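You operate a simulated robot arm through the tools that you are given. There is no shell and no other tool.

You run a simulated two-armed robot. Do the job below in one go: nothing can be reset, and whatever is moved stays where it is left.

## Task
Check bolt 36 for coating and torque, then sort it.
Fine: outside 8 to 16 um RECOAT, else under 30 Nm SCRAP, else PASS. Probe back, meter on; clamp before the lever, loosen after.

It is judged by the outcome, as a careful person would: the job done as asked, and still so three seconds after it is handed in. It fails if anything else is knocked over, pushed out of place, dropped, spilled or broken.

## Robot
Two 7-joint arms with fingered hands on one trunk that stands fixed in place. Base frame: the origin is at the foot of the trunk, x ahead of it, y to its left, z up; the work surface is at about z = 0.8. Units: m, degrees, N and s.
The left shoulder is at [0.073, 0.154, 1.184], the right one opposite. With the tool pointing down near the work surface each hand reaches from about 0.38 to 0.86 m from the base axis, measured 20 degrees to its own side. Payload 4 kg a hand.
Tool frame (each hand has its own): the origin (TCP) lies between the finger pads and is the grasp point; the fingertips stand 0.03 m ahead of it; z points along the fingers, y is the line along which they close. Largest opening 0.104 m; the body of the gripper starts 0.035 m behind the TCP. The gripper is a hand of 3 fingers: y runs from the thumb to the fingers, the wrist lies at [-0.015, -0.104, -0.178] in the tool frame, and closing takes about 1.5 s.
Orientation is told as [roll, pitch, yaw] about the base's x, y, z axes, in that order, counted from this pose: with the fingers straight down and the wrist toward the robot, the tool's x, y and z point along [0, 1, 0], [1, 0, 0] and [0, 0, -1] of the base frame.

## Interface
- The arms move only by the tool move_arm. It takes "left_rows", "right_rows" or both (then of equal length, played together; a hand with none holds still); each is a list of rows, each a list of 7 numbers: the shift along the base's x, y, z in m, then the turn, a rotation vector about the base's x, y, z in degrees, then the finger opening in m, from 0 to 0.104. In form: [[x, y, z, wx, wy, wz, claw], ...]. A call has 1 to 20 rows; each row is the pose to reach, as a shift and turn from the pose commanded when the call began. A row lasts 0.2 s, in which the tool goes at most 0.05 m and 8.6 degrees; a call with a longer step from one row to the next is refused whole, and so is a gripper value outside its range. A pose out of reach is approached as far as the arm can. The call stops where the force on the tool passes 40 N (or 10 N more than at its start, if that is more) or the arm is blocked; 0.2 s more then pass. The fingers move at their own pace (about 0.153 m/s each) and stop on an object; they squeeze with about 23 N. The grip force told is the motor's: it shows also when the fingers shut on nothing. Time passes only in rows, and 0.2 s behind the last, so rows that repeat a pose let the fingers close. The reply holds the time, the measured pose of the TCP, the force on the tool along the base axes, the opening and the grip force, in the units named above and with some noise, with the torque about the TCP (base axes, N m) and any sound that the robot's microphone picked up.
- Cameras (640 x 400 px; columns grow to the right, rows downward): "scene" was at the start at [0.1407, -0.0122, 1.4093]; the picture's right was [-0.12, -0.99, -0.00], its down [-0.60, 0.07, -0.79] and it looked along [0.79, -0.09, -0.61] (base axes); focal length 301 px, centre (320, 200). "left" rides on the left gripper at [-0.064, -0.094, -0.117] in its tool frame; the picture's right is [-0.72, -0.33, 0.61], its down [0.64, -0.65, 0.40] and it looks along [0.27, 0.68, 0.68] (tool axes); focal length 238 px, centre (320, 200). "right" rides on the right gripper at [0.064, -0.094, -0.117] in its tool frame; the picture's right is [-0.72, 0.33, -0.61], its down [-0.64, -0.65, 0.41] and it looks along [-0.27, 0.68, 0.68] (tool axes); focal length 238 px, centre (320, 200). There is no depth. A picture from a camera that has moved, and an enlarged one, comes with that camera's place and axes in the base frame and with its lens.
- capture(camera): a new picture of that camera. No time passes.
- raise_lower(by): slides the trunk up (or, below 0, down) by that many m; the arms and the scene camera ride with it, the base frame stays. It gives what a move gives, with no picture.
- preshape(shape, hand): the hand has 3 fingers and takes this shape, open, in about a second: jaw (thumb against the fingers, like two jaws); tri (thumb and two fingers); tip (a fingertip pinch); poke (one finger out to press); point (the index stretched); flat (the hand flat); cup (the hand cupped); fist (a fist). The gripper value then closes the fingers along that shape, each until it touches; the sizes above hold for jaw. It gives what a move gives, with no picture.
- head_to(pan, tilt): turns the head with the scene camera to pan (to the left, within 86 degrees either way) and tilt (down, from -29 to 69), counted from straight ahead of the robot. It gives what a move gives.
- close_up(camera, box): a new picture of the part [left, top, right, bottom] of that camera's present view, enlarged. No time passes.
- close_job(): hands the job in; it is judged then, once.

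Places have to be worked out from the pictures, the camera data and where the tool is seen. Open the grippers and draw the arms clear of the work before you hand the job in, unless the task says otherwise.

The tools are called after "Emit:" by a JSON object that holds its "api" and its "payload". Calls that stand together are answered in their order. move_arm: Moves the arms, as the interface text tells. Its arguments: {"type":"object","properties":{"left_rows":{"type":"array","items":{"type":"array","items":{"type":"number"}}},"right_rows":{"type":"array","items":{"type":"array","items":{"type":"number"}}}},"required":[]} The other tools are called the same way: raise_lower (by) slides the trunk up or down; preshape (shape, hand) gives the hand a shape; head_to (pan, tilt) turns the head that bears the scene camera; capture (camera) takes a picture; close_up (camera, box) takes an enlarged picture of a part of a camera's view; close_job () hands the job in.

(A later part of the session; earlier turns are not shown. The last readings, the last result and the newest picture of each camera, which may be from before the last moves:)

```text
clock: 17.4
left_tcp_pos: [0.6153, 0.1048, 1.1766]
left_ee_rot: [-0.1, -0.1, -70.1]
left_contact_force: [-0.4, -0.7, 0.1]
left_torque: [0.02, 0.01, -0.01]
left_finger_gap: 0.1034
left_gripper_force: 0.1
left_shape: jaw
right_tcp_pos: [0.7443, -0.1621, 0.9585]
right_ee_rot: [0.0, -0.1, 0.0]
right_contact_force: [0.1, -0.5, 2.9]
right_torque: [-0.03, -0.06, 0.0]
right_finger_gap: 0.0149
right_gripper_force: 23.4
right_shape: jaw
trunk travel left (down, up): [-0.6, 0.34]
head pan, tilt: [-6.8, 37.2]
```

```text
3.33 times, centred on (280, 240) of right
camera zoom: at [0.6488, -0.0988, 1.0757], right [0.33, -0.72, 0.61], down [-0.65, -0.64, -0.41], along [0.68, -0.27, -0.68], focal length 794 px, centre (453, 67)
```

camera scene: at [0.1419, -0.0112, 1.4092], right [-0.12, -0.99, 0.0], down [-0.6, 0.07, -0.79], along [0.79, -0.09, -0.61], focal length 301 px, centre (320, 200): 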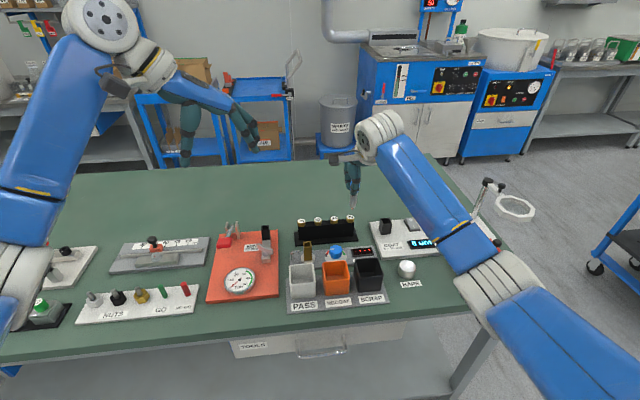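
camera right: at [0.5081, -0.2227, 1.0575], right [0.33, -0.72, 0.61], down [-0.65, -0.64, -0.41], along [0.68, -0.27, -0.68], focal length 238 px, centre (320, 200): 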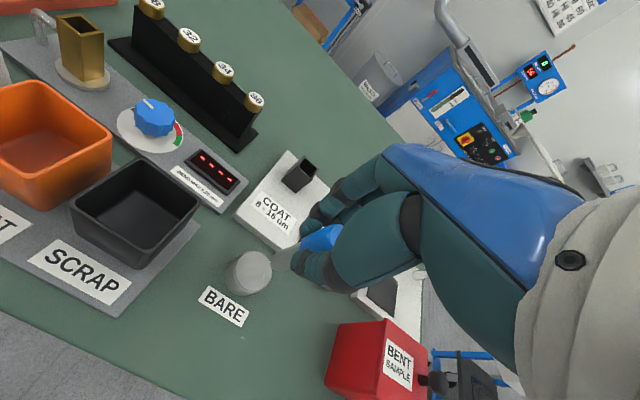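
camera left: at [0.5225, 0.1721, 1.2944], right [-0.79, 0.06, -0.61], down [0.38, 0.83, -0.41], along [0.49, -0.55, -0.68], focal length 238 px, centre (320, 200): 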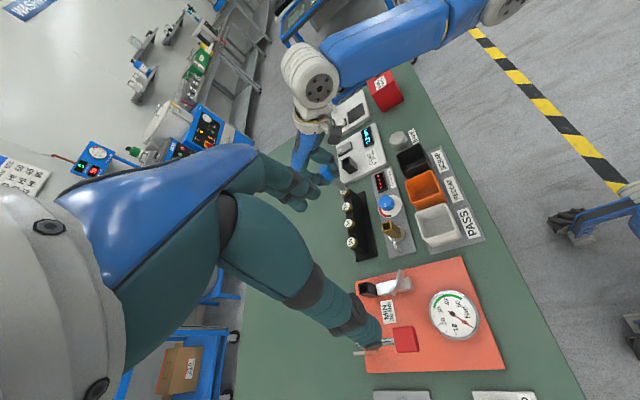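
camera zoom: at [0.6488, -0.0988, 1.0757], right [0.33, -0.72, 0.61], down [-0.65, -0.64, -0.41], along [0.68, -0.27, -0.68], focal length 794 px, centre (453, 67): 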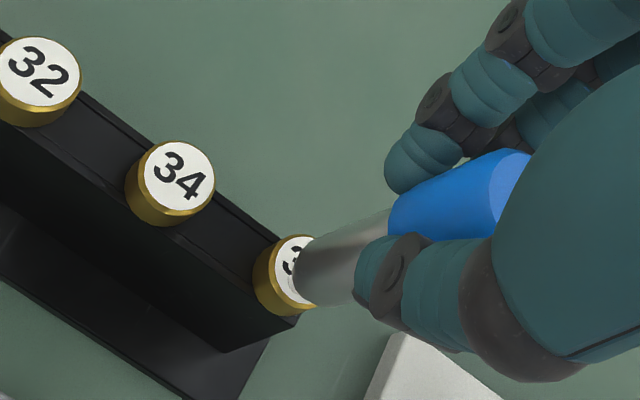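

The tip touched with about 3 N and the display changed to "1…", with the rest hidden by the forearm. I can see the display in the left camera, so I'll zoom in there.

Emit:
{"api": "close_up", "payload": {"camera": "left", "box": [340, 110, 400, 160]}}

Emit:
{"api": "close_up", "payload": {"camera": "scene", "box": [395, 225, 435, 255]}}

```text
8.00 times, centred on (370, 135) of left
camera zoom: at [0.5225, 0.1721, 1.2944], right [-0.79, 0.06, -0.61], down [0.38, 0.83, -0.41], along [0.49, -0.55, -0.68], focal length 1907 px, centre (-80, 720)
```

zoom: 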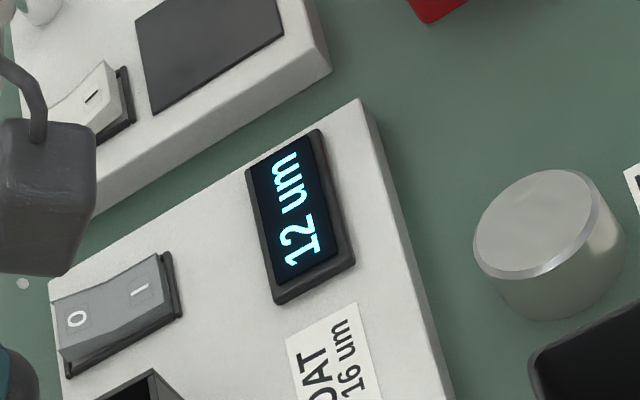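

```text
13.33 times, centred on (415, 240) of scene
camera zoom: at [0.1409, -0.011, 1.4093], right [-0.12, -0.99, 0.0], down [-0.6, 0.07, -0.79], along [0.79, -0.09, -0.61], focal length 4014 px, centre (-947, -333)
```

zoom: 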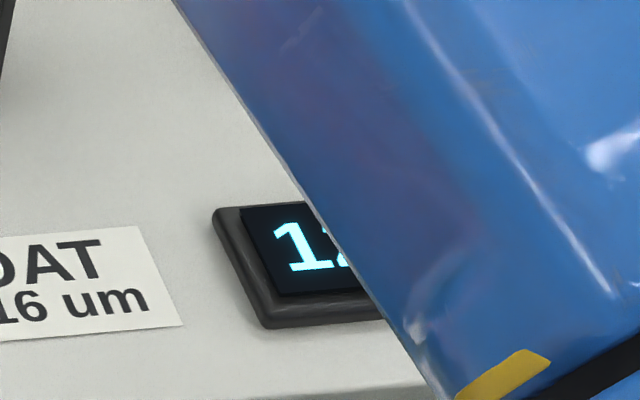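

The display reads 12 um. I'll hold contact slightly firmer for a moment to confirm the value is steady.

Emit:
{"api": "move_arm", "payload": {"right_rows": [[0, 0, -0.001, 0, 0, 0, 0.01], [0, 0, -0.001, 0, 0, 0, 0.01], [0, 0, -0.001, 0, 0, 0, 0.01], [0, 0, -0.001, 0, 0, 0, 0.01]]}}

Emit:
{"api": "close_up", "payload": {"camera": "left", "box": [340, 110, 400, 160]}}

```text
clock: 18.4
left_tcp_pos: [0.6135, 0.1047, 1.1776]
left_ee_rot: [0.0, 0.0, -70.0]
left_contact_force: [0.1, -0.1, 0.3]
left_torque: [-0.01, 0.01, -0.04]
left_finger_gap: 0.1036
left_gripper_force: 0.1
left_shape: jaw
right_tcp_pos: [0.7431, -0.1623, 0.9588]
right_ee_rot: [0.0, -0.3, 0.1]
right_contact_force: [-0.4, 0.6, 7.9]
right_torque: [-0.01, -0.06, 0.03]
right_finger_gap: 0.0146
right_gripper_force: 23.0
right_shape: jaw
trunk travel left (down, up): [-0.6, 0.34]
head pan, tilt: [-6.8, 37.2]
```

```text
8.00 times, centred on (370, 135) of left
camera zoom: at [0.5215, 0.1724, 1.2948], right [-0.79, 0.06, -0.61], down [0.38, 0.83, -0.41], along [0.49, -0.55, -0.68], focal length 1907 px, centre (-80, 720)
```

zoom: 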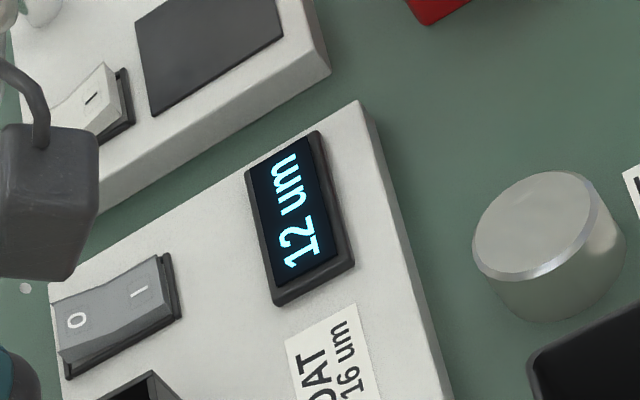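

Steady at 12 um, so the coating is in range and torque decides next. I'll lift the probe, carry it back over its holder and hover there to check alignment.

Emit:
{"api": "move_arm", "payload": {"right_rows": [[0, 0, 0.03, 0, 0, 0, 0.01], [0, 0, 0.065, 0, 0, 0, 0.01], [-0.002, -0.025, 0.065, 0, 0, 0, 0.01], [-0.004, -0.055, 0.065, 0, 0, 0, 0.01], [-0.007, -0.085, 0.065, 0, 0, 0, 0.01], [-0.008, -0.1, 0.05, 0, 0, 0, 0.01], [-0.008, -0.1, 0.02, 0, 0, 0, 0.01], [-0.008, -0.1, 0.01, 0, 0, 0, 0.01], [-0.008, -0.1, 0.01, 0, 0, 0, 0.01]]}}

Emit:
{"api": "close_up", "payload": {"camera": "right", "box": [220, 200, 340, 300]}}

Emit:
{"api": "close_up", "payload": {"camera": "scene", "box": [360, 180, 430, 240]}}

```text
clock: 20.4
left_tcp_pos: [0.6161, 0.1032, 1.1761]
left_ee_rot: [-0.1, -0.1, -70.0]
left_contact_force: [0.3, 0.3, 0.3]
left_torque: [0.02, 0.03, 0.03]
left_finger_gap: 0.1039
left_gripper_force: 0.0
left_shape: jaw
right_tcp_pos: [0.7354, -0.2625, 0.9672]
right_ee_rot: [0.1, 0.1, 0.0]
right_contact_force: [0.1, -0.2, -0.1]
right_torque: [0.01, -0.04, 0.01]
right_finger_gap: 0.0148
right_gripper_force: 22.9
right_shape: jaw
trunk travel left (down, up): [-0.6, 0.34]
head pan, tilt: [-6.8, 37.2]
```

```text
4.00 times, centred on (280, 250) of right
camera zoom: at [0.6409, -0.1977, 1.0837], right [0.33, -0.72, 0.61], down [-0.65, -0.64, -0.4], along [0.68, -0.27, -0.68], focal length 953 px, centre (480, 0)
```

zoom: 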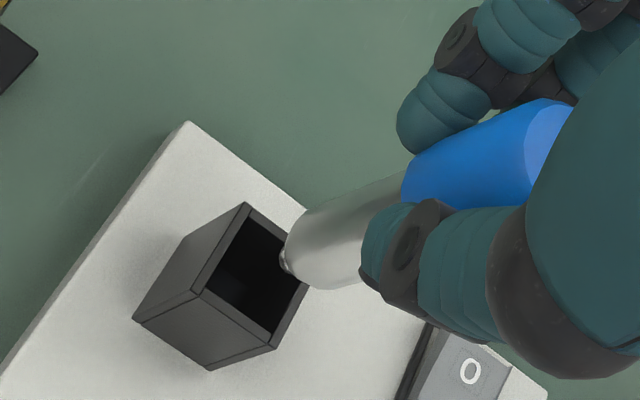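

```text
6.67 times, centred on (395, 210) of scene
camera zoom: at [0.1414, -0.0117, 1.4092], right [-0.12, -0.99, 0.0], down [-0.6, 0.07, -0.79], along [0.79, -0.09, -0.61], focal length 2007 px, centre (-180, 133)
```

zoom: 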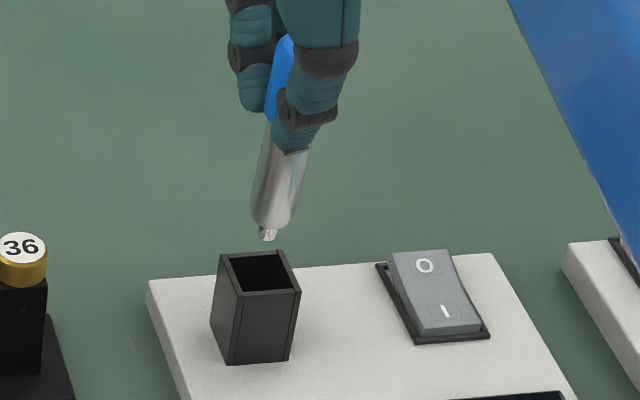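

The tip is at about (0.7345, -0.2625) and the holder opening is centred near (0.740, -0.265). I'll shift +5.5 mm in x and -2.5 mm in y, then insert most of the way and check.

Emit:
{"api": "move_arm", "payload": {"right_rows": [[0.0055, -0.0025, 0, 0, 0, 0, 0.01], [0.0055, -0.0025, -0.01, 0, 0, 0, 0.01], [0.0055, -0.0025, -0.02, 0, 0, 0, 0.01], [0.0055, -0.0025, -0.03, 0, 0, 0, 0.01], [0.0055, -0.0025, -0.04, 0, 0, 0, 0.01], [0.0055, -0.0025, -0.04, 0, 0, 0, 0.01]]}}

Emit:
{"api": "close_up", "payload": {"camera": "scene", "box": [360, 180, 430, 240]}}

Emit:
{"api": "close_up", "payload": {"camera": "right", "box": [220, 200, 340, 300]}}

```text
clock: 21.8
left_tcp_pos: [0.6141, 0.1065, 1.1776]
left_ee_rot: [0.1, -0.2, -70.0]
left_contact_force: [-0.3, 1.6, 0.0]
left_torque: [0.0, -0.01, -0.05]
left_finger_gap: 0.1037
left_gripper_force: 0.1
left_shape: jaw
right_tcp_pos: [0.7411, -0.2624, 0.9325]
right_ee_rot: [-0.1, -0.5, 0.1]
right_contact_force: [-0.3, 2.9, 14.4]
right_torque: [-0.03, -0.08, 0.01]
right_finger_gap: 0.015
right_gripper_force: 23.5
right_shape: jaw
trunk travel left (down, up): [-0.6, 0.34]
head pan, tilt: [-6.8, 37.2]
```

```text
6.67 times, centred on (395, 210) of scene
camera zoom: at [0.1381, -0.0084, 1.4099], right [-0.12, -0.99, 0.0], down [-0.6, 0.07, -0.8], along [0.79, -0.1, -0.61], focal length 2007 px, centre (-180, 133)
```

zoom: 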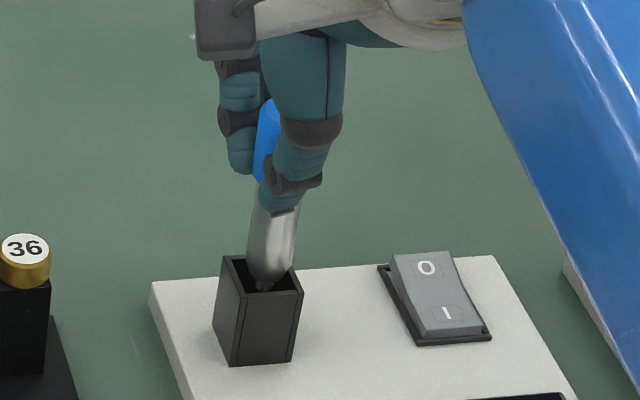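

```text
4.00 times, centred on (280, 250) of right
camera zoom: at [0.6453, -0.1981, 1.0484], right [0.32, -0.72, 0.62], down [-0.65, -0.64, -0.41], along [0.69, -0.27, -0.67], focal length 953 px, centre (480, 0)
```

zoom: 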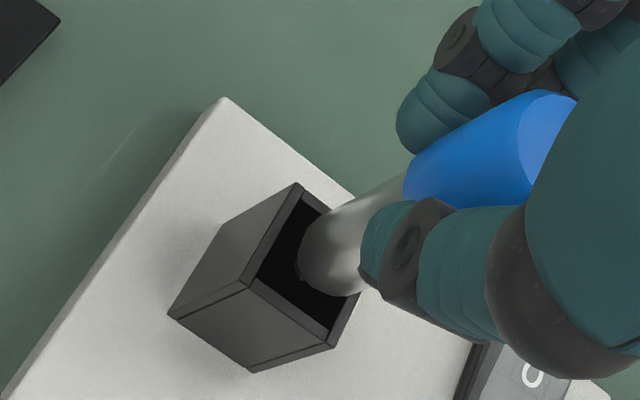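

It met 14 N with the shaft's shoulder on the far (+x) edge of the opening, so my correction went too far. I'll lift 15 mm, go back about 4.5 mm in x and 2 mm in y, and try again.

Emit:
{"api": "move_arm", "payload": {"right_rows": [[0, 0, 0.015, 0, 0, 0, 0.01], [-0.0045, 0.002, 0.015, 0, 0, 0, 0.01], [-0.0045, 0.002, 0.01, 0, 0, 0, 0.01], [-0.0045, 0.002, 0.003, 0, 0, 0, 0.01], [-0.0045, 0.002, -0.003, 0, 0, 0, 0.01], [-0.0045, 0.002, -0.003, 0, 0, 0, 0.01]]}}

Emit:
{"api": "close_up", "payload": {"camera": "scene", "box": [360, 180, 430, 240]}}

Emit:
{"api": "close_up", "payload": {"camera": "right", "box": [220, 200, 340, 300]}}

```text
clock: 23.2
left_tcp_pos: [0.6128, 0.1062, 1.1782]
left_ee_rot: [0.1, -0.2, -70.0]
left_contact_force: [-0.2, 0.6, -0.7]
left_torque: [0.01, 0.0, 0.01]
left_finger_gap: 0.1036
left_gripper_force: 0.2
left_shape: jaw
right_tcp_pos: [0.7354, -0.2615, 0.9321]
right_ee_rot: [-0.2, -0.8, -0.1]
right_contact_force: [2.9, -0.2, 27.9]
right_torque: [-0.05, -0.16, -0.01]
right_finger_gap: 0.0159
right_gripper_force: 23.2
right_shape: jaw
trunk travel left (down, up): [-0.6, 0.34]
head pan, tilt: [-6.8, 37.2]
```

```text
6.67 times, centred on (395, 210) of scene
camera zoom: at [0.1353, -0.0082, 1.4104], right [-0.12, -0.99, 0.0], down [-0.6, 0.07, -0.8], along [0.79, -0.1, -0.6], focal length 2007 px, centre (-180, 133)
```

zoom: 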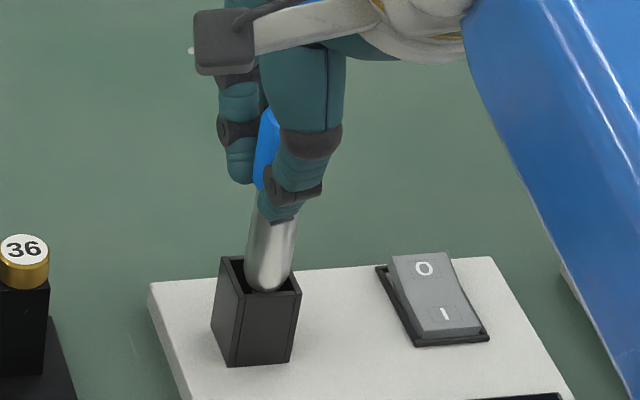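

```text
4.00 times, centred on (280, 250) of right
camera zoom: at [0.6393, -0.1969, 1.0472], right [0.32, -0.72, 0.62], down [-0.65, -0.64, -0.41], along [0.69, -0.27, -0.67], focal length 953 px, centre (480, 0)
```

zoom: 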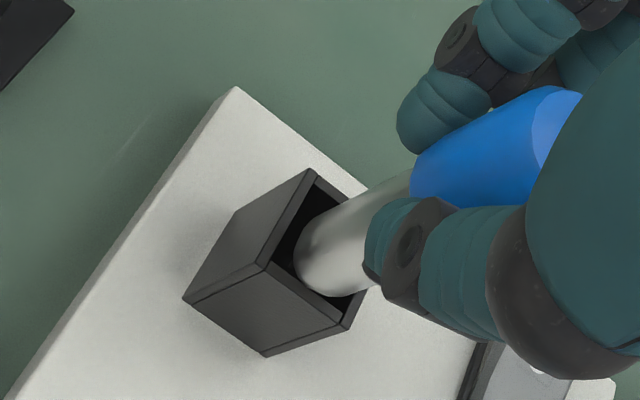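

Now the shaft sits toward the near and right side of the opening, still resting on the rim. I'll lift clear with no load on it and measure tip and opening carefully.

Emit:
{"api": "move_arm", "payload": {"right_rows": [[0, 0, 0.01, 0, 0, 0, 0.01], [0, 0, 0.024, 0, 0, 0, 0.01], [0, 0, 0.024, 0, 0, 0, 0.01], [0, 0, 0.024, 0, 0, 0, 0.01]]}}

Emit:
{"api": "close_up", "payload": {"camera": "scene", "box": [375, 190, 415, 225]}}

Emit:
{"api": "close_up", "payload": {"camera": "right", "box": [250, 220, 330, 285]}}

Emit:
{"api": "capture", "payload": {"camera": "left"}}

```text
clock: 24.2
left_tcp_pos: [0.6168, 0.1049, 1.1768]
left_ee_rot: [-0.1, 0.0, -69.9]
left_contact_force: [0.4, 0.1, -0.1]
left_torque: [-0.01, 0.01, 0.01]
left_finger_gap: 0.1039
left_gripper_force: 0.0
left_shape: jaw
right_tcp_pos: [0.7355, -0.2635, 0.9492]
right_ee_rot: [0.0, 0.1, 0.0]
right_contact_force: [0.0, -1.1, -0.9]
right_torque: [0.01, 0.0, -0.01]
right_finger_gap: 0.0147
right_gripper_force: 23.6
right_shape: jaw
trunk travel left (down, up): [-0.6, 0.34]
head pan, tilt: [-6.8, 37.2]
```

```text
11.43 times, centred on (395, 208) of scene
camera zoom: at [0.142, -0.0108, 1.4091], right [-0.12, -0.99, 0.0], down [-0.6, 0.07, -0.79], along [0.79, -0.09, -0.61], focal length 3440 px, centre (-537, 114)
```

zoom: 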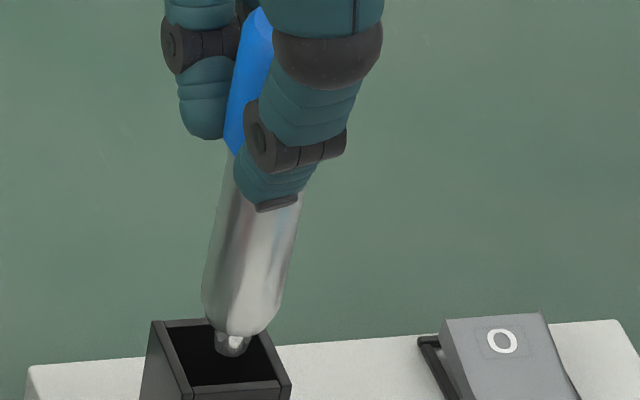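

```text
6.15 times, centred on (290, 252) of right
camera zoom: at [0.642, -0.1993, 1.0653], right [0.33, -0.72, 0.61], down [-0.65, -0.64, -0.4], along [0.68, -0.27, -0.68], focal length 1467 px, centre (505, -123)
```

zoom: 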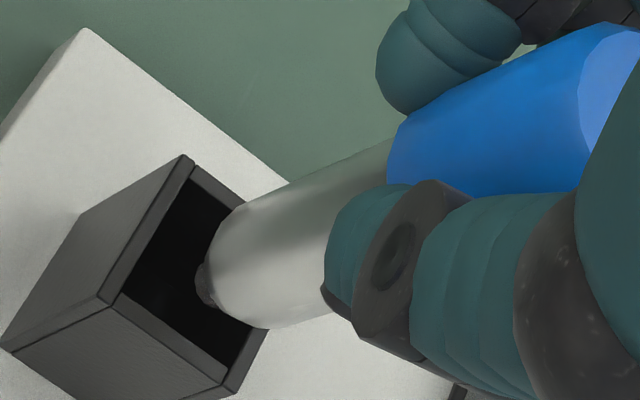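

```text
taken
camera left: at [0.5235, 0.1723, 1.2938], right [-0.79, 0.06, -0.61], down [0.38, 0.83, -0.41], along [0.49, -0.55, -0.68], focal length 238 px, centre (320, 200)
```

left: 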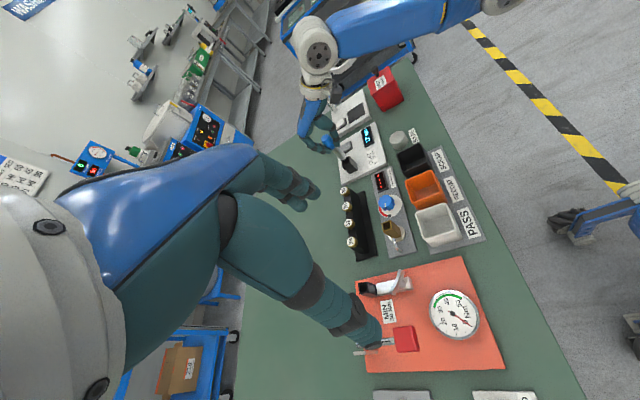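

Comparing both attempts in the same camera, the first was about 2.4 mm too far in x and the second about 2 mm short. I'll aim between them, at x near 0.742 and y near -0.2645, and probe gently.

Emit:
{"api": "move_arm", "payload": {"right_rows": [[0.0025, -0.001, 0, 0, 0, 0, 0.01], [0.0025, -0.001, -0.006, 0, 0, 0, 0.01], [0.0025, -0.001, -0.011, 0, 0, 0, 0.01], [0.0025, -0.001, -0.015, 0, 0, 0, 0.01], [0.0025, -0.001, -0.018, 0, 0, 0, 0.01], [0.0025, -0.001, -0.018, 0, 0, 0, 0.01]]}}

Emit:
{"api": "close_up", "payload": {"camera": "scene", "box": [375, 190, 415, 225]}}

Emit:
{"api": "close_up", "payload": {"camera": "right", "box": [250, 220, 330, 285]}}

```text
clock: 25.6
left_tcp_pos: [0.615, 0.1046, 1.1775]
left_ee_rot: [0.0, -0.1, -70.0]
left_contact_force: [-0.2, -0.3, -0.1]
left_torque: [0.01, -0.02, -0.03]
left_finger_gap: 0.1037
left_gripper_force: 0.0
left_shape: jaw
right_tcp_pos: [0.7386, -0.263, 0.9342]
right_ee_rot: [-0.1, -0.1, 0.0]
right_contact_force: [0.4, 1.0, 5.9]
right_torque: [-0.02, -0.02, -0.02]
right_finger_gap: 0.0148
right_gripper_force: 22.8
right_shape: jaw
trunk travel left (down, up): [-0.6, 0.34]
head pan, tilt: [-6.8, 37.2]
```

```text
11.43 times, centred on (395, 208) of scene
camera zoom: at [0.1398, -0.0102, 1.4096], right [-0.12, -0.99, 0.0], down [-0.6, 0.07, -0.8], along [0.79, -0.09, -0.61], focal length 3440 px, centre (-537, 114)
```

zoom: 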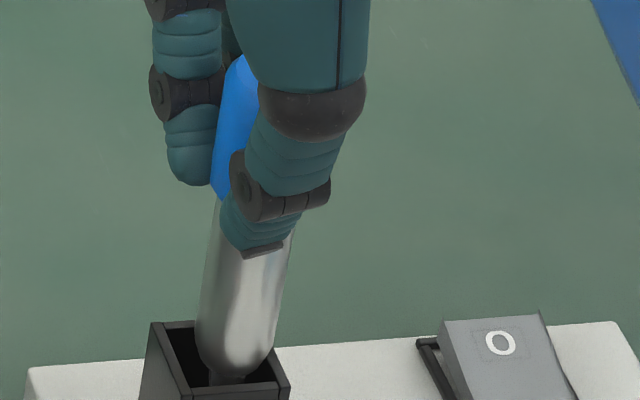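

```text
6.15 times, centred on (290, 252) of right
camera zoom: at [0.6436, -0.1993, 1.0495], right [0.32, -0.72, 0.61], down [-0.65, -0.64, -0.41], along [0.69, -0.27, -0.68], focal length 1467 px, centre (505, -123)
```

zoom: 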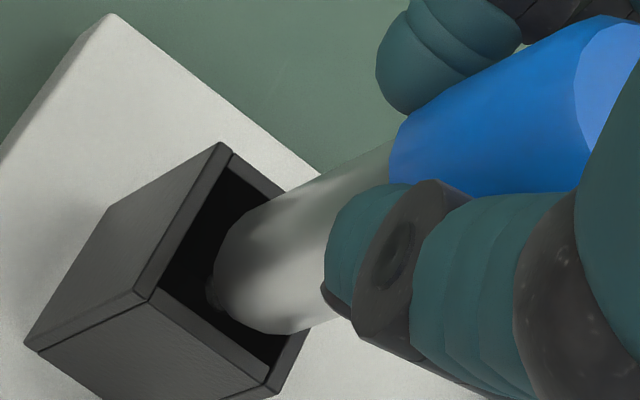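

In the head view the shaft is centred front to back but about 2.5 mm too far right (-y). I'll lift a few millimetres, shift +2.5 mm in y and lower gently again.

Emit:
{"api": "move_arm", "payload": {"right_rows": [[0, 0, 0.006, 0, 0, 0, 0.01], [0, 0.0025, 0.006, 0, 0, 0, 0.01], [0, 0.0025, 0.002, 0, 0, 0, 0.01], [0, 0.0025, -0.002, 0, 0, 0, 0.01], [0, 0.0025, -0.006, 0, 0, 0, 0.01], [0, 0.0025, -0.006, 0, 0, 0, 0.01]]}}

Emit:
{"api": "close_up", "payload": {"camera": "scene", "box": [375, 190, 415, 225]}}

Emit:
{"api": "close_up", "payload": {"camera": "right", "box": [250, 220, 330, 285]}}

```text
clock: 27.0
left_tcp_pos: [0.6167, 0.1046, 1.1764]
left_ee_rot: [-0.1, 0.0, -70.0]
left_contact_force: [0.3, 0.3, -0.2]
left_torque: [-0.02, 0.0, 0.01]
left_finger_gap: 0.1038
left_gripper_force: 0.1
left_shape: jaw
right_tcp_pos: [0.7396, -0.2622, 0.9249]
right_ee_rot: [-0.1, 0.0, 0.1]
right_contact_force: [-0.1, -0.4, -0.7]
right_torque: [0.02, -0.01, 0.02]
right_finger_gap: 0.0152
right_gripper_force: 23.2
right_shape: jaw
trunk travel left (down, up): [-0.6, 0.34]
head pan, tilt: [-6.8, 37.2]
```

```text
11.43 times, centred on (395, 208) of scene
camera zoom: at [0.1415, -0.0116, 1.4092], right [-0.12, -0.99, 0.0], down [-0.6, 0.07, -0.79], along [0.79, -0.09, -0.61], focal length 3440 px, centre (-537, 114)
```

zoom: 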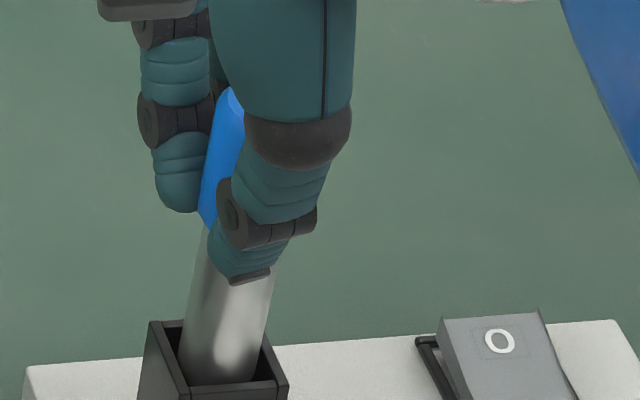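

```text
6.15 times, centred on (290, 252) of right
camera zoom: at [0.6449, -0.1982, 1.0411], right [0.33, -0.72, 0.61], down [-0.65, -0.64, -0.4], along [0.68, -0.27, -0.68], focal length 1467 px, centre (505, -123)
```

zoom: 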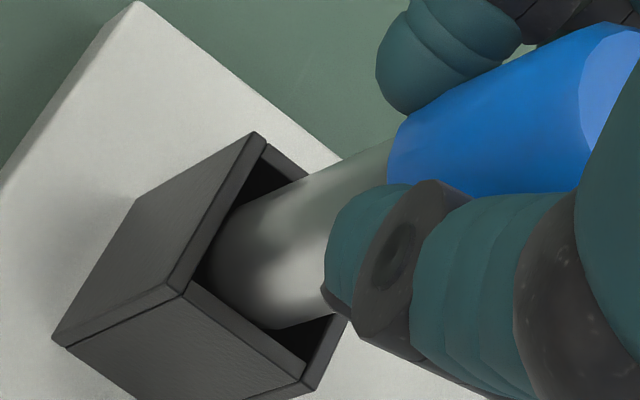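

The shaft has entered the hole with no force. I'll keep lowering until it seats.

Emit:
{"api": "move_arm", "payload": {"right_rows": [[0, 0, -0.005, 0, 0, 0, 0.01], [0, 0, -0.01, 0, 0, 0, 0.01], [0, 0, -0.014, 0, 0, 0, 0.01], [0, 0, -0.017, 0, 0, 0, 0.01], [0, 0, -0.017, 0, 0, 0, 0.01]]}}

Emit:
{"api": "close_up", "payload": {"camera": "scene", "box": [375, 190, 415, 225]}}

```text
clock: 28.2
left_tcp_pos: [0.6157, 0.1036, 1.1767]
left_ee_rot: [-0.2, 0.0, -69.9]
left_contact_force: [-0.3, -0.4, 0.6]
left_torque: [-0.02, 0.01, -0.02]
left_finger_gap: 0.1037
left_gripper_force: 0.1
left_shape: jaw
right_tcp_pos: [0.7394, -0.2622, 0.9075]
right_ee_rot: [0.1, -0.1, 0.0]
right_contact_force: [0.4, 0.2, 1.4]
right_torque: [-0.02, -0.01, 0.0]
right_finger_gap: 0.015
right_gripper_force: 22.5
right_shape: jaw
trunk travel left (down, up): [-0.6, 0.34]
head pan, tilt: [-6.8, 37.2]
```

```text
11.43 times, centred on (395, 208) of scene
camera zoom: at [0.1413, -0.0114, 1.4093], right [-0.12, -0.99, 0.0], down [-0.6, 0.07, -0.79], along [0.79, -0.09, -0.61], focal length 3440 px, centre (-537, 114)
```

zoom: 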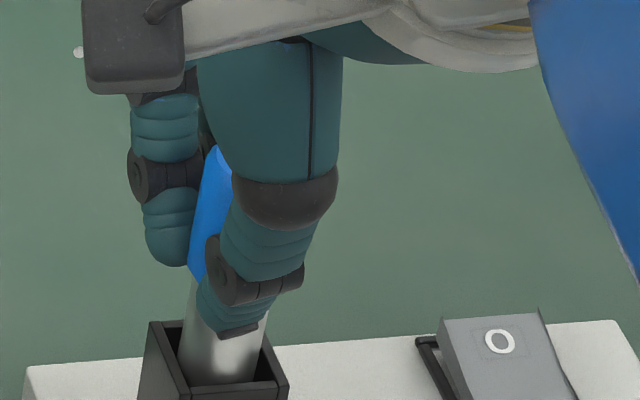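

It's down to z 0.9075 with only a light touch. I'll ease down a few more millimetres to confirm it's seated.

Emit:
{"api": "move_arm", "payload": {"right_rows": [[0, 0, -0.002, 0, 0, 0, 0.01], [0, 0, -0.004, 0, 0, 0, 0.01], [0, 0, -0.004, 0, 0, 0, 0.01]]}}

```text
clock: 29.0
left_tcp_pos: [0.615, 0.1058, 1.1778]
left_ee_rot: [0.0, -0.2, -70.1]
left_contact_force: [0.2, -0.2, -0.3]
left_torque: [0.02, 0.03, 0.0]
left_finger_gap: 0.1037
left_gripper_force: 0.1
left_shape: jaw
right_tcp_pos: [0.7395, -0.2611, 0.9076]
right_ee_rot: [0.0, -0.3, -0.1]
right_contact_force: [4.1, 0.4, 12.3]
right_torque: [-0.04, -0.18, 0.0]
right_finger_gap: 0.015
right_gripper_force: 22.5
right_shape: jaw
trunk travel left (down, up): [-0.6, 0.34]
head pan, tilt: [-6.8, 37.2]
```

The force rose to 12 N with no further travel, so the probe is seated. I'll back off the load slightly, open the fingers and retreat straight up.

Emit:
{"api": "move_arm", "payload": {"right_rows": [[0, 0, 0.003, 0, 0, 0, 0.01], [0, 0, 0.003, 0, 0, 0, 0.03], [0, 0, 0.003, 0, 0, 0, 0.05], [0, 0, 0.003, 0, 0, 0, 0.07], [0, 0, 0.003, 0, 0, 0, 0.07], [0, 0, 0.003, 0, 0, 0, 0.07]]}}

Emit:
{"api": "close_up", "payload": {"camera": "right", "box": [220, 180, 380, 280]}}

Emit:
{"api": "close_up", "payload": {"camera": "scene", "box": [360, 180, 440, 240]}}

```text
clock: 30.4
left_tcp_pos: [0.6161, 0.1036, 1.1764]
left_ee_rot: [-0.1, 0.0, -70.0]
left_contact_force: [1.0, -0.3, 0.7]
left_torque: [0.0, 0.01, 0.02]
left_finger_gap: 0.1039
left_gripper_force: 0.0
left_shape: jaw
right_tcp_pos: [0.7395, -0.2625, 0.9063]
right_ee_rot: [0.0, 0.0, 0.0]
right_contact_force: [-0.4, 0.5, 0.4]
right_torque: [0.01, -0.01, 0.0]
right_finger_gap: 0.0697
right_gripper_force: 0.1
right_shape: jaw
trunk travel left (down, up): [-0.6, 0.34]
head pan, tilt: [-6.8, 37.2]
```

```text
4.00 times, centred on (300, 230) of right
camera zoom: at [0.6446, -0.1981, 1.0234], right [0.33, -0.72, 0.61], down [-0.65, -0.64, -0.4], along [0.68, -0.27, -0.68], focal length 953 px, centre (400, 80)
```

zoom: 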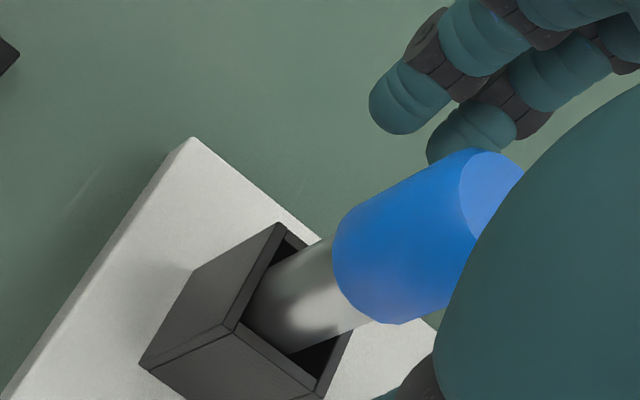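

```text
6.67 times, centred on (400, 210) of scene
camera zoom: at [0.1416, -0.0116, 1.4092], right [-0.12, -0.99, 0.0], down [-0.6, 0.07, -0.79], along [0.79, -0.09, -0.61], focal length 2007 px, centre (-213, 133)
```

zoom: 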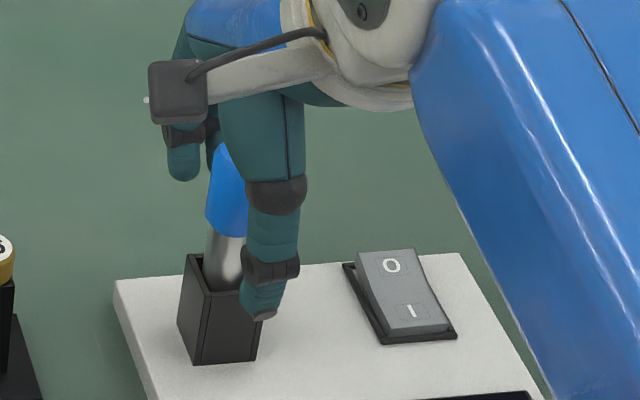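

The probe stands seated in its holder. I'll rise clear and move over bolt 36 with the fingers open, then check alignment before going down.

Emit:
{"api": "move_arm", "payload": {"right_rows": [[0, 0, 0.04, 0, 0, 0, 0.07], [0, 0, 0.08, 0, 0, 0, 0.07], [0, 0, 0.11, 0, 0, 0, 0.07], [0.001, 0.03, 0.11, 0, 0, 0, 0.07], [0.003, 0.065, 0.11, 0, 0, 0, 0.07], [0.0045, 0.097, 0.1, 0, 0, 0, 0.07], [0.0045, 0.097, 0.07, 0, 0, 0, 0.07], [0.0045, 0.097, 0.05, 0, 0, 0, 0.07], [0.0045, 0.097, 0.05, 0, 0, 0, 0.07]]}}

Emit:
{"api": "capture", "payload": {"camera": "scene"}}

Emit:
{"api": "close_up", "payload": {"camera": "right", "box": [200, 180, 360, 300]}}

Emit:
{"api": "close_up", "payload": {"camera": "scene", "box": [320, 180, 450, 260]}}

```text
clock: 32.4
left_tcp_pos: [0.6163, 0.1035, 1.1761]
left_ee_rot: [-0.1, -0.1, -70.0]
left_contact_force: [0.8, -0.2, 0.0]
left_torque: [0.0, -0.02, 0.02]
left_finger_gap: 0.1036
left_gripper_force: 0.1
left_shape: jaw
right_tcp_pos: [0.7421, -0.166, 0.958]
right_ee_rot: [-0.1, 0.0, 0.0]
right_contact_force: [0.8, -0.1, -0.4]
right_torque: [-0.01, -0.02, 0.02]
right_finger_gap: 0.0699
right_gripper_force: 0.1
right_shape: jaw
trunk travel left (down, up): [-0.6, 0.34]
head pan, tilt: [-6.8, 37.2]
```

```text
taken
camera scene: at [0.1413, -0.011, 1.4093], right [-0.12, -0.99, 0.0], down [-0.6, 0.07, -0.79], along [0.79, -0.09, -0.61], focal length 301 px, centre (320, 200)
```

scene: 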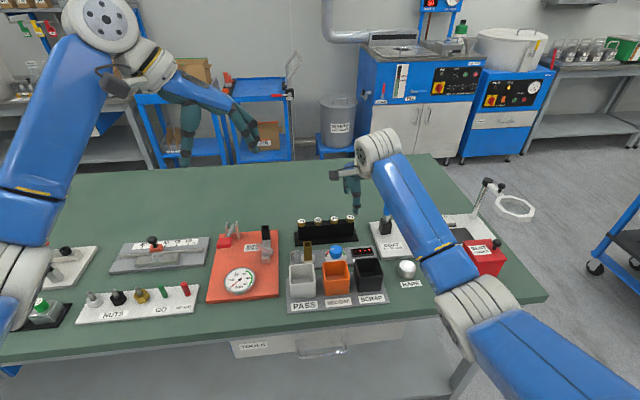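

```text
3.33 times, centred on (280, 240) of right
camera zoom: at [0.6484, -0.1014, 1.0743], right [0.33, -0.72, 0.61], down [-0.65, -0.64, -0.4], along [0.68, -0.27, -0.68], focal length 794 px, centre (453, 67)
```

zoom: 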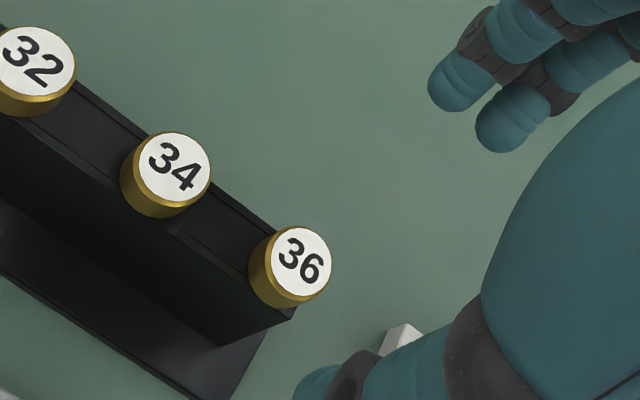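

```text
4.92 times, centred on (385, 220) of scene
camera zoom: at [0.1413, -0.011, 1.4093], right [-0.12, -0.99, 0.0], down [-0.6, 0.07, -0.79], along [0.79, -0.09, -0.61], focal length 1482 px, centre (0, 102)
```

zoom: 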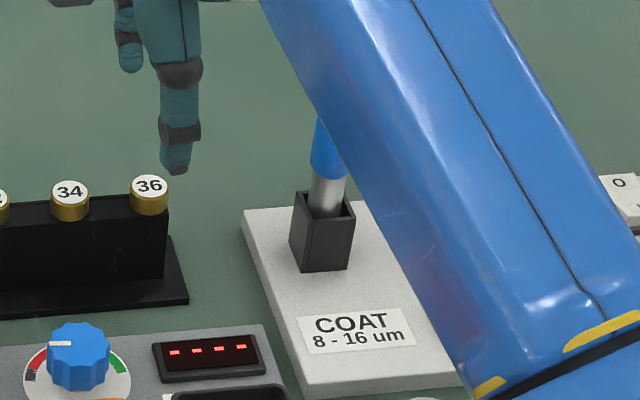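

The hand is roughly over bolt 36. Before going lower I'll check with the left camera that the right forearm and elbow clear the red box and bins.

Emit:
{"api": "capture", "payload": {"camera": "left"}}

Emit:
{"api": "close_up", "payload": {"camera": "scene", "box": [360, 200, 560, 340]}}

```text
taken
camera left: at [0.5226, 0.172, 1.2943], right [-0.79, 0.06, -0.61], down [0.38, 0.83, -0.41], along [0.49, -0.55, -0.68], focal length 238 px, centre (320, 200)
```

left: 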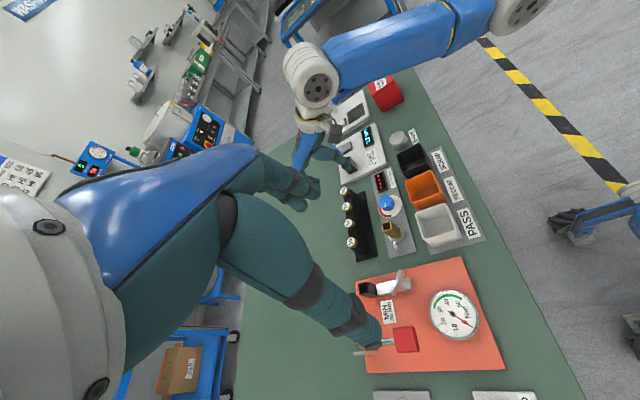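

```text
2.86 times, centred on (460, 270) of scene
camera zoom: at [0.1413, -0.011, 1.4093], right [-0.12, -0.99, 0.0], down [-0.6, 0.07, -0.79], along [0.79, -0.09, -0.61], focal length 860 px, centre (-80, 0)
```

zoom: 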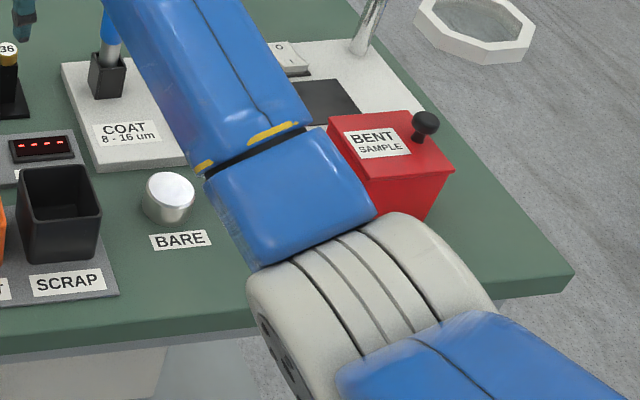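

The elbow triangulates to z of about 1.04, so there's plenty of clearance. Bolt 36 is at about (0.746, -0.163), so I'll shift +3 mm in x and +2 mm in y and lower the open fingertips around its head.

Emit:
{"api": "move_arm", "payload": {"right_rows": [[0.003, 0.002, -0.01, 0, 0, 0, 0.07], [0.003, 0.002, -0.025, 0, 0, 0, 0.07], [0.003, 0.002, -0.04, 0, 0, 0, 0.07], [0.003, 0.002, -0.052, 0, 0, 0, 0.07], [0.003, 0.002, -0.059, 0, 0, 0, 0.07], [0.003, 0.002, -0.059, 0, 0, 0, 0.07]]}}

Emit:
{"api": "close_up", "payload": {"camera": "right", "box": [230, 180, 390, 300]}}

Emit:
{"api": "close_up", "payload": {"camera": "scene", "box": [310, 180, 390, 240]}}

```text
clock: 33.8
left_tcp_pos: [0.6167, 0.1029, 1.1774]
left_ee_rot: [-0.1, 0.0, -69.9]
left_contact_force: [0.0, 0.2, -0.5]
left_torque: [0.01, -0.01, 0.01]
left_finger_gap: 0.1034
left_gripper_force: 0.1
left_shape: jaw
right_tcp_pos: [0.7455, -0.1633, 0.898]
right_ee_rot: [0.0, 0.0, 0.0]
right_contact_force: [-0.5, -0.2, -0.4]
right_torque: [-0.01, 0.03, -0.01]
right_finger_gap: 0.0693
right_gripper_force: 0.0
right_shape: jaw
trunk travel left (down, up): [-0.6, 0.34]
head pan, tilt: [-6.8, 37.2]
```

```text
3.33 times, centred on (310, 240) of right
camera zoom: at [0.6514, -0.099, 1.0148], right [0.33, -0.72, 0.61], down [-0.65, -0.64, -0.4], along [0.68, -0.27, -0.68], focal length 794 px, centre (353, 67)
```

zoom: 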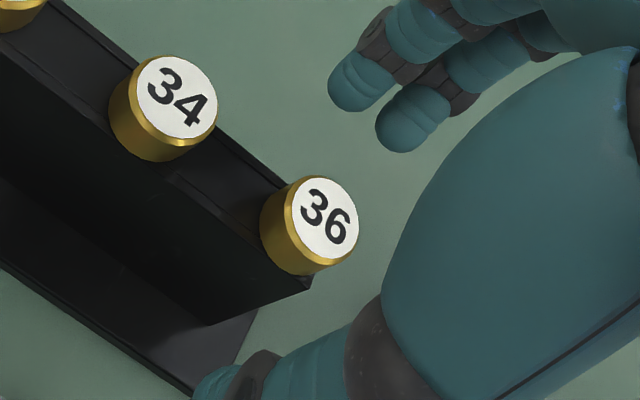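

```text
6.67 times, centred on (350, 210) of scene
camera zoom: at [0.1414, -0.011, 1.4092], right [-0.12, -0.99, 0.0], down [-0.6, 0.07, -0.79], along [0.79, -0.09, -0.61], focal length 2007 px, centre (120, 133)
```

zoom: 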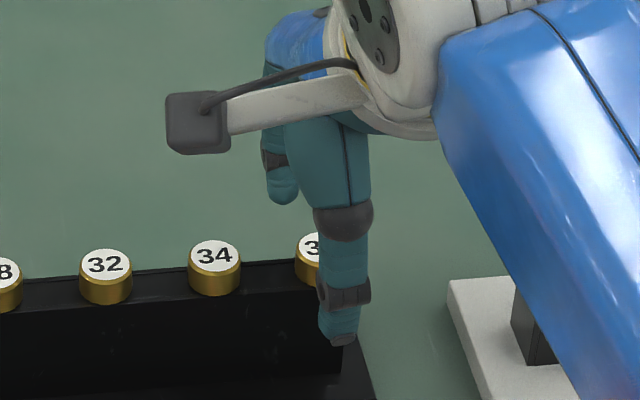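

The bolt head lies between thumb and fingers, within about 2 mm. I'll raise 3 mm to keep the tips off the rack, nudge slightly in y, and close on the head.

Emit:
{"api": "move_arm", "payload": {"right_rows": [[-0.001, 0.0015, 0.003, 0, 0, 0, 0.06], [-0.001, 0.0015, 0.003, 0, 0, 0, 0.04], [-0.001, 0.0015, 0.003, 0, 0, 0, 0.02], [-0.001, 0.0015, 0.003, 0, 0, 0, 0.01], [-0.001, 0.0015, 0.003, 0, 0, 0, 0.005], [-0.001, 0.0015, 0.003, 0, 0, 0, 0.005], [-0.001, 0.0015, 0.003, 0, 0, 0, 0.005], [-0.001, 0.0015, 0.003, 0, 0, 0, 0.005]]}}

Emit:
{"api": "close_up", "payload": {"camera": "right", "box": [230, 180, 390, 300]}}

Emit:
{"api": "close_up", "payload": {"camera": "scene", "box": [310, 180, 390, 240]}}

```text
clock: 35.6
left_tcp_pos: [0.6168, 0.1034, 1.1769]
left_ee_rot: [-0.1, -0.1, -69.9]
left_contact_force: [0.9, -0.6, 0.2]
left_torque: [0.02, 0.0, 0.02]
left_finger_gap: 0.1037
left_gripper_force: 0.0
left_shape: jaw
right_tcp_pos: [0.7456, -0.1623, 0.9005]
right_ee_rot: [0.0, -0.1, 0.1]
right_contact_force: [-0.1, 0.0, 0.4]
right_torque: [-0.01, -0.01, 0.02]
right_finger_gap: 0.0053
right_gripper_force: 0.2
right_shape: jaw
trunk travel left (down, up): [-0.6, 0.34]
head pan, tilt: [-6.8, 37.2]
```

```text
3.33 times, centred on (310, 240) of right
camera zoom: at [0.6505, -0.0979, 1.0178], right [0.33, -0.72, 0.61], down [-0.65, -0.64, -0.4], along [0.68, -0.27, -0.68], focal length 794 px, centre (353, 67)
```

zoom: 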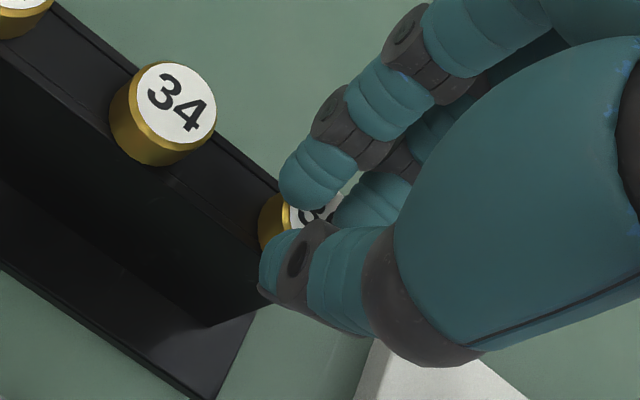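

```text
6.67 times, centred on (350, 210) of scene
camera zoom: at [0.1415, -0.011, 1.4092], right [-0.12, -0.99, 0.0], down [-0.6, 0.07, -0.79], along [0.79, -0.09, -0.61], focal length 2007 px, centre (120, 133)
```

zoom: 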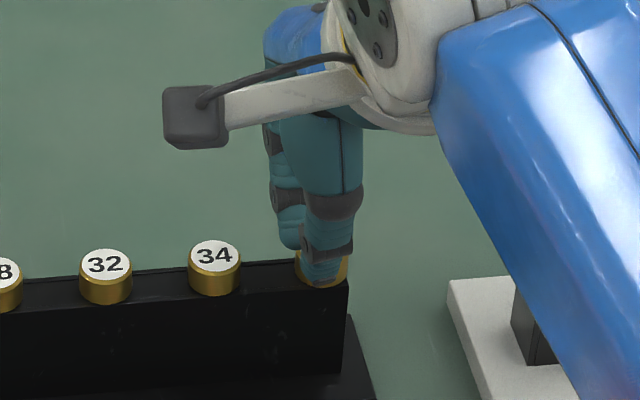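

The fingers reached the commanded 0.005 with almost no grip force, yet the head seems to be between the tips. I'll close fully to see whether they take hold.

Emit:
{"api": "move_arm", "payload": {"right_rows": [[0, 0, 0, 0, 0, 0, 0], [0, 0, 0, 0, 0, 0, 0], [0, 0, 0, 0, 0, 0, 0], [0, 0, 0, 0, 0, 0, 0]]}}

Emit:
{"api": "close_up", "payload": {"camera": "right", "box": [270, 200, 350, 260]}}

Emit:
{"api": "close_up", "payload": {"camera": "scene", "box": [330, 195, 370, 225]}}

Emit:
{"api": "capture", "payload": {"camera": "left"}}

```text
clock: 36.6
left_tcp_pos: [0.6162, 0.1048, 1.1775]
left_ee_rot: [-0.1, 0.1, -70.0]
left_contact_force: [0.1, 0.7, -0.4]
left_torque: [0.01, 0.01, -0.03]
left_finger_gap: 0.1036
left_gripper_force: 0.0
left_shape: jaw
right_tcp_pos: [0.7444, -0.1617, 0.9003]
right_ee_rot: [0.0, -0.1, 0.0]
right_contact_force: [0.5, 0.0, 0.1]
right_torque: [0.03, 0.01, 0.02]
right_finger_gap: 0.0
right_gripper_force: 23.5
right_shape: jaw
trunk travel left (down, up): [-0.6, 0.34]
head pan, tilt: [-6.8, 37.2]
```

```text
6.67 times, centred on (310, 230) of right
camera zoom: at [0.6505, -0.0979, 1.0178], right [0.33, -0.72, 0.61], down [-0.65, -0.64, -0.4], along [0.68, -0.27, -0.68], focal length 1589 px, centre (387, 0)
```

zoom: 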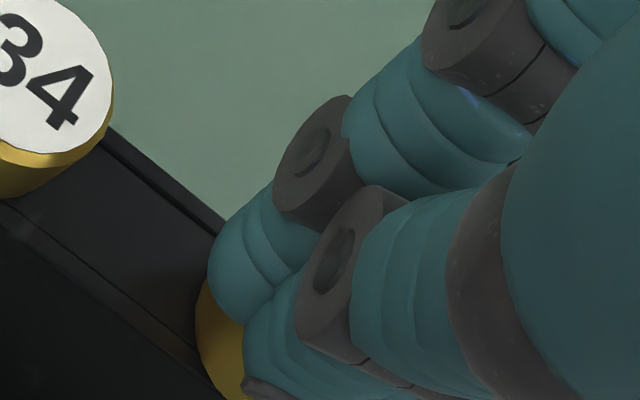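

```text
13.33 times, centred on (350, 210) of scene
camera zoom: at [0.1415, -0.011, 1.4092], right [-0.12, -0.99, 0.0], down [-0.6, 0.07, -0.79], along [0.79, -0.09, -0.61], focal length 4014 px, centre (-80, 67)
```

zoom: 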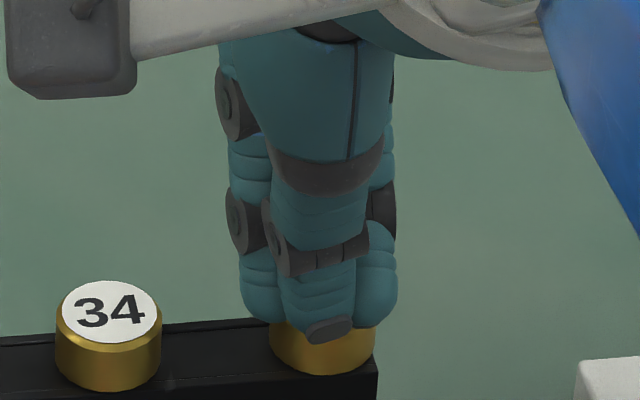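

```text
taken
camera left: at [0.5229, 0.172, 1.2942], right [-0.79, 0.06, -0.61], down [0.38, 0.83, -0.41], along [0.49, -0.55, -0.68], focal length 238 px, centre (320, 200)
```

left: 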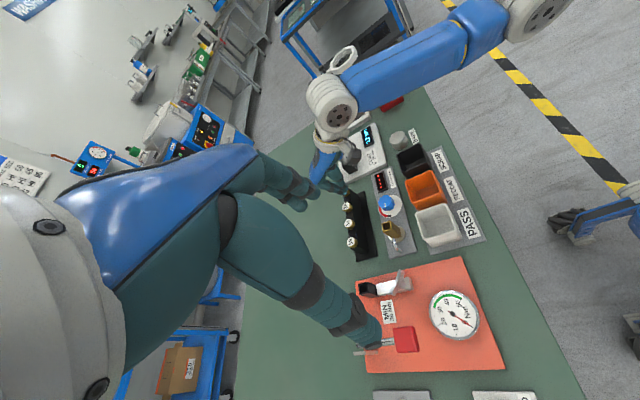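

The fingers curled shut above the head, so closed fingertips sit higher than when open. I'll lift a little, reopen, and go in about 13 mm lower so the pads meet the head itself.

Emit:
{"api": "move_arm", "payload": {"right_rows": [[0, 0, 0.015, 0, 0, 0, 0], [0, 0, 0.02, 0, 0, 0, 0.02], [0, 0, 0.02, 0, 0, 0, 0.04], [0, 0, 0.02, 0, 0, 0, 0.06], [0, 0, 0.01, 0, 0, 0, 0.06], [0, 0, 0, 0, 0, 0, 0.06], [0, 0, -0.008, 0, 0, 0, 0.06], [0, 0, -0.013, 0, 0, 0, 0.06], [0, 0, -0.013, 0, 0, 0, 0.06]]}}

Emit:
{"api": "close_up", "payload": {"camera": "right", "box": [230, 180, 390, 300]}}

Emit:
{"api": "close_up", "payload": {"camera": "scene", "box": [320, 185, 380, 230]}}

```text
clock: 38.6
left_tcp_pos: [0.616, 0.104, 1.1775]
left_ee_rot: [-0.1, 0.0, -70.0]
left_contact_force: [-0.4, -0.3, -0.4]
left_torque: [0.01, 0.0, 0.03]
left_finger_gap: 0.1039
left_gripper_force: 0.0
left_shape: jaw
right_tcp_pos: [0.7456, -0.1621, 0.8873]
right_ee_rot: [0.0, 0.1, 0.0]
right_contact_force: [-0.4, 0.5, 0.0]
right_torque: [0.01, -0.03, -0.01]
right_finger_gap: 0.0595
right_gripper_force: 0.1
right_shape: jaw
trunk travel left (down, up): [-0.6, 0.34]
head pan, tilt: [-6.8, 37.2]
```

```text
3.33 times, centred on (310, 240) of right
camera zoom: at [0.6512, -0.0968, 1.0042], right [0.33, -0.72, 0.61], down [-0.65, -0.64, -0.4], along [0.68, -0.27, -0.68], focal length 794 px, centre (353, 67)
```

zoom: 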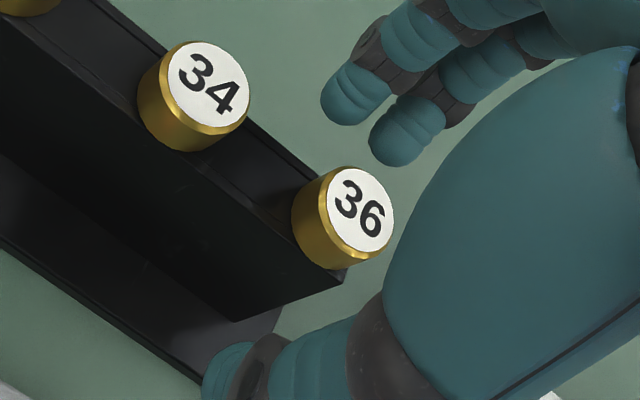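

```text
8.89 times, centred on (350, 208) of scene
camera zoom: at [0.1414, -0.011, 1.4092], right [-0.12, -0.99, 0.0], down [-0.6, 0.07, -0.79], along [0.79, -0.09, -0.61], focal length 2676 px, centre (53, 133)
```

zoom: 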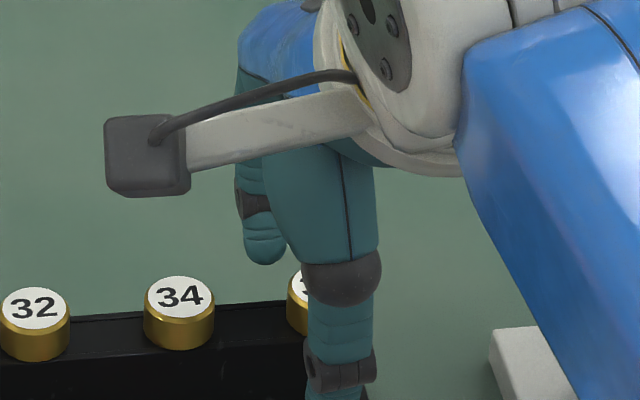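

The head is centred at the TCP in the wrist view. Closing on it now.

Emit:
{"api": "move_arm", "payload": {"right_rows": [[0, 0, 0, 0, 0, 0, 0.045], [0, 0, 0, 0, 0, 0, 0.03], [0, 0, 0, 0, 0, 0, 0.015], [0, 0, 0, 0, 0, 0, 0.005], [0, 0, 0, 0, 0, 0, 0.0], [0, 0, 0, 0, 0, 0, 0.0], [0, 0, 0, 0, 0, 0, 0.0]]}}

Emit:
{"api": "close_up", "payload": {"camera": "right", "box": [270, 200, 350, 260]}}

Emit:
{"api": "close_up", "payload": {"camera": "scene", "box": [330, 195, 370, 225]}}

```text
clock: 40.2
left_tcp_pos: [0.6165, 0.1039, 1.1759]
left_ee_rot: [-0.1, -0.1, -69.9]
left_contact_force: [0.6, 0.5, 0.4]
left_torque: [-0.03, -0.01, 0.01]
left_finger_gap: 0.1039
left_gripper_force: 0.2
left_shape: jaw
right_tcp_pos: [0.7459, -0.1589, 0.8877]
right_ee_rot: [-0.1, 0.0, 0.1]
right_contact_force: [5.6, 1.9, 2.7]
right_torque: [-0.01, -0.22, 0.08]
right_finger_gap: 0.0119
right_gripper_force: 22.9
right_shape: jaw
trunk travel left (down, up): [-0.6, 0.34]
head pan, tilt: [-6.8, 37.2]
```

```text
6.67 times, centred on (310, 230) of right
camera zoom: at [0.6516, -0.0959, 1.0043], right [0.33, -0.72, 0.61], down [-0.65, -0.64, -0.4], along [0.68, -0.27, -0.68], focal length 1589 px, centre (387, 0)
```

zoom: 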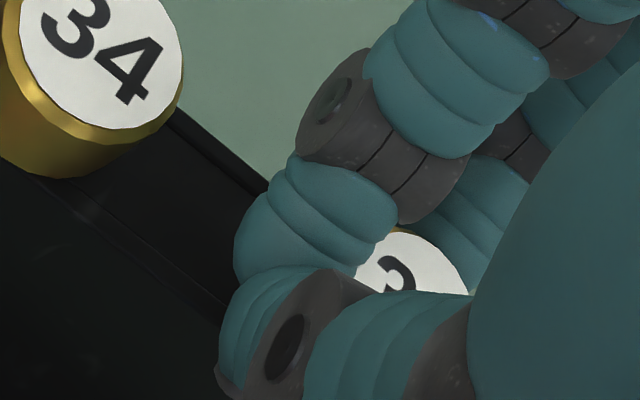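

```text
13.33 times, centred on (350, 210) of scene
camera zoom: at [0.1423, -0.0099, 1.4092], right [-0.12, -0.99, 0.0], down [-0.6, 0.07, -0.79], along [0.79, -0.1, -0.61], focal length 4014 px, centre (-80, 67)
```

zoom: 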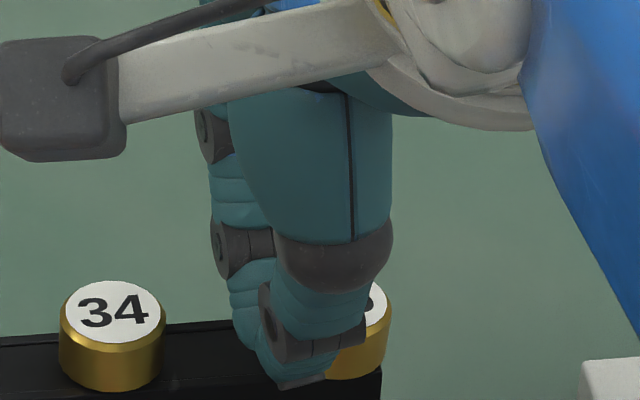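

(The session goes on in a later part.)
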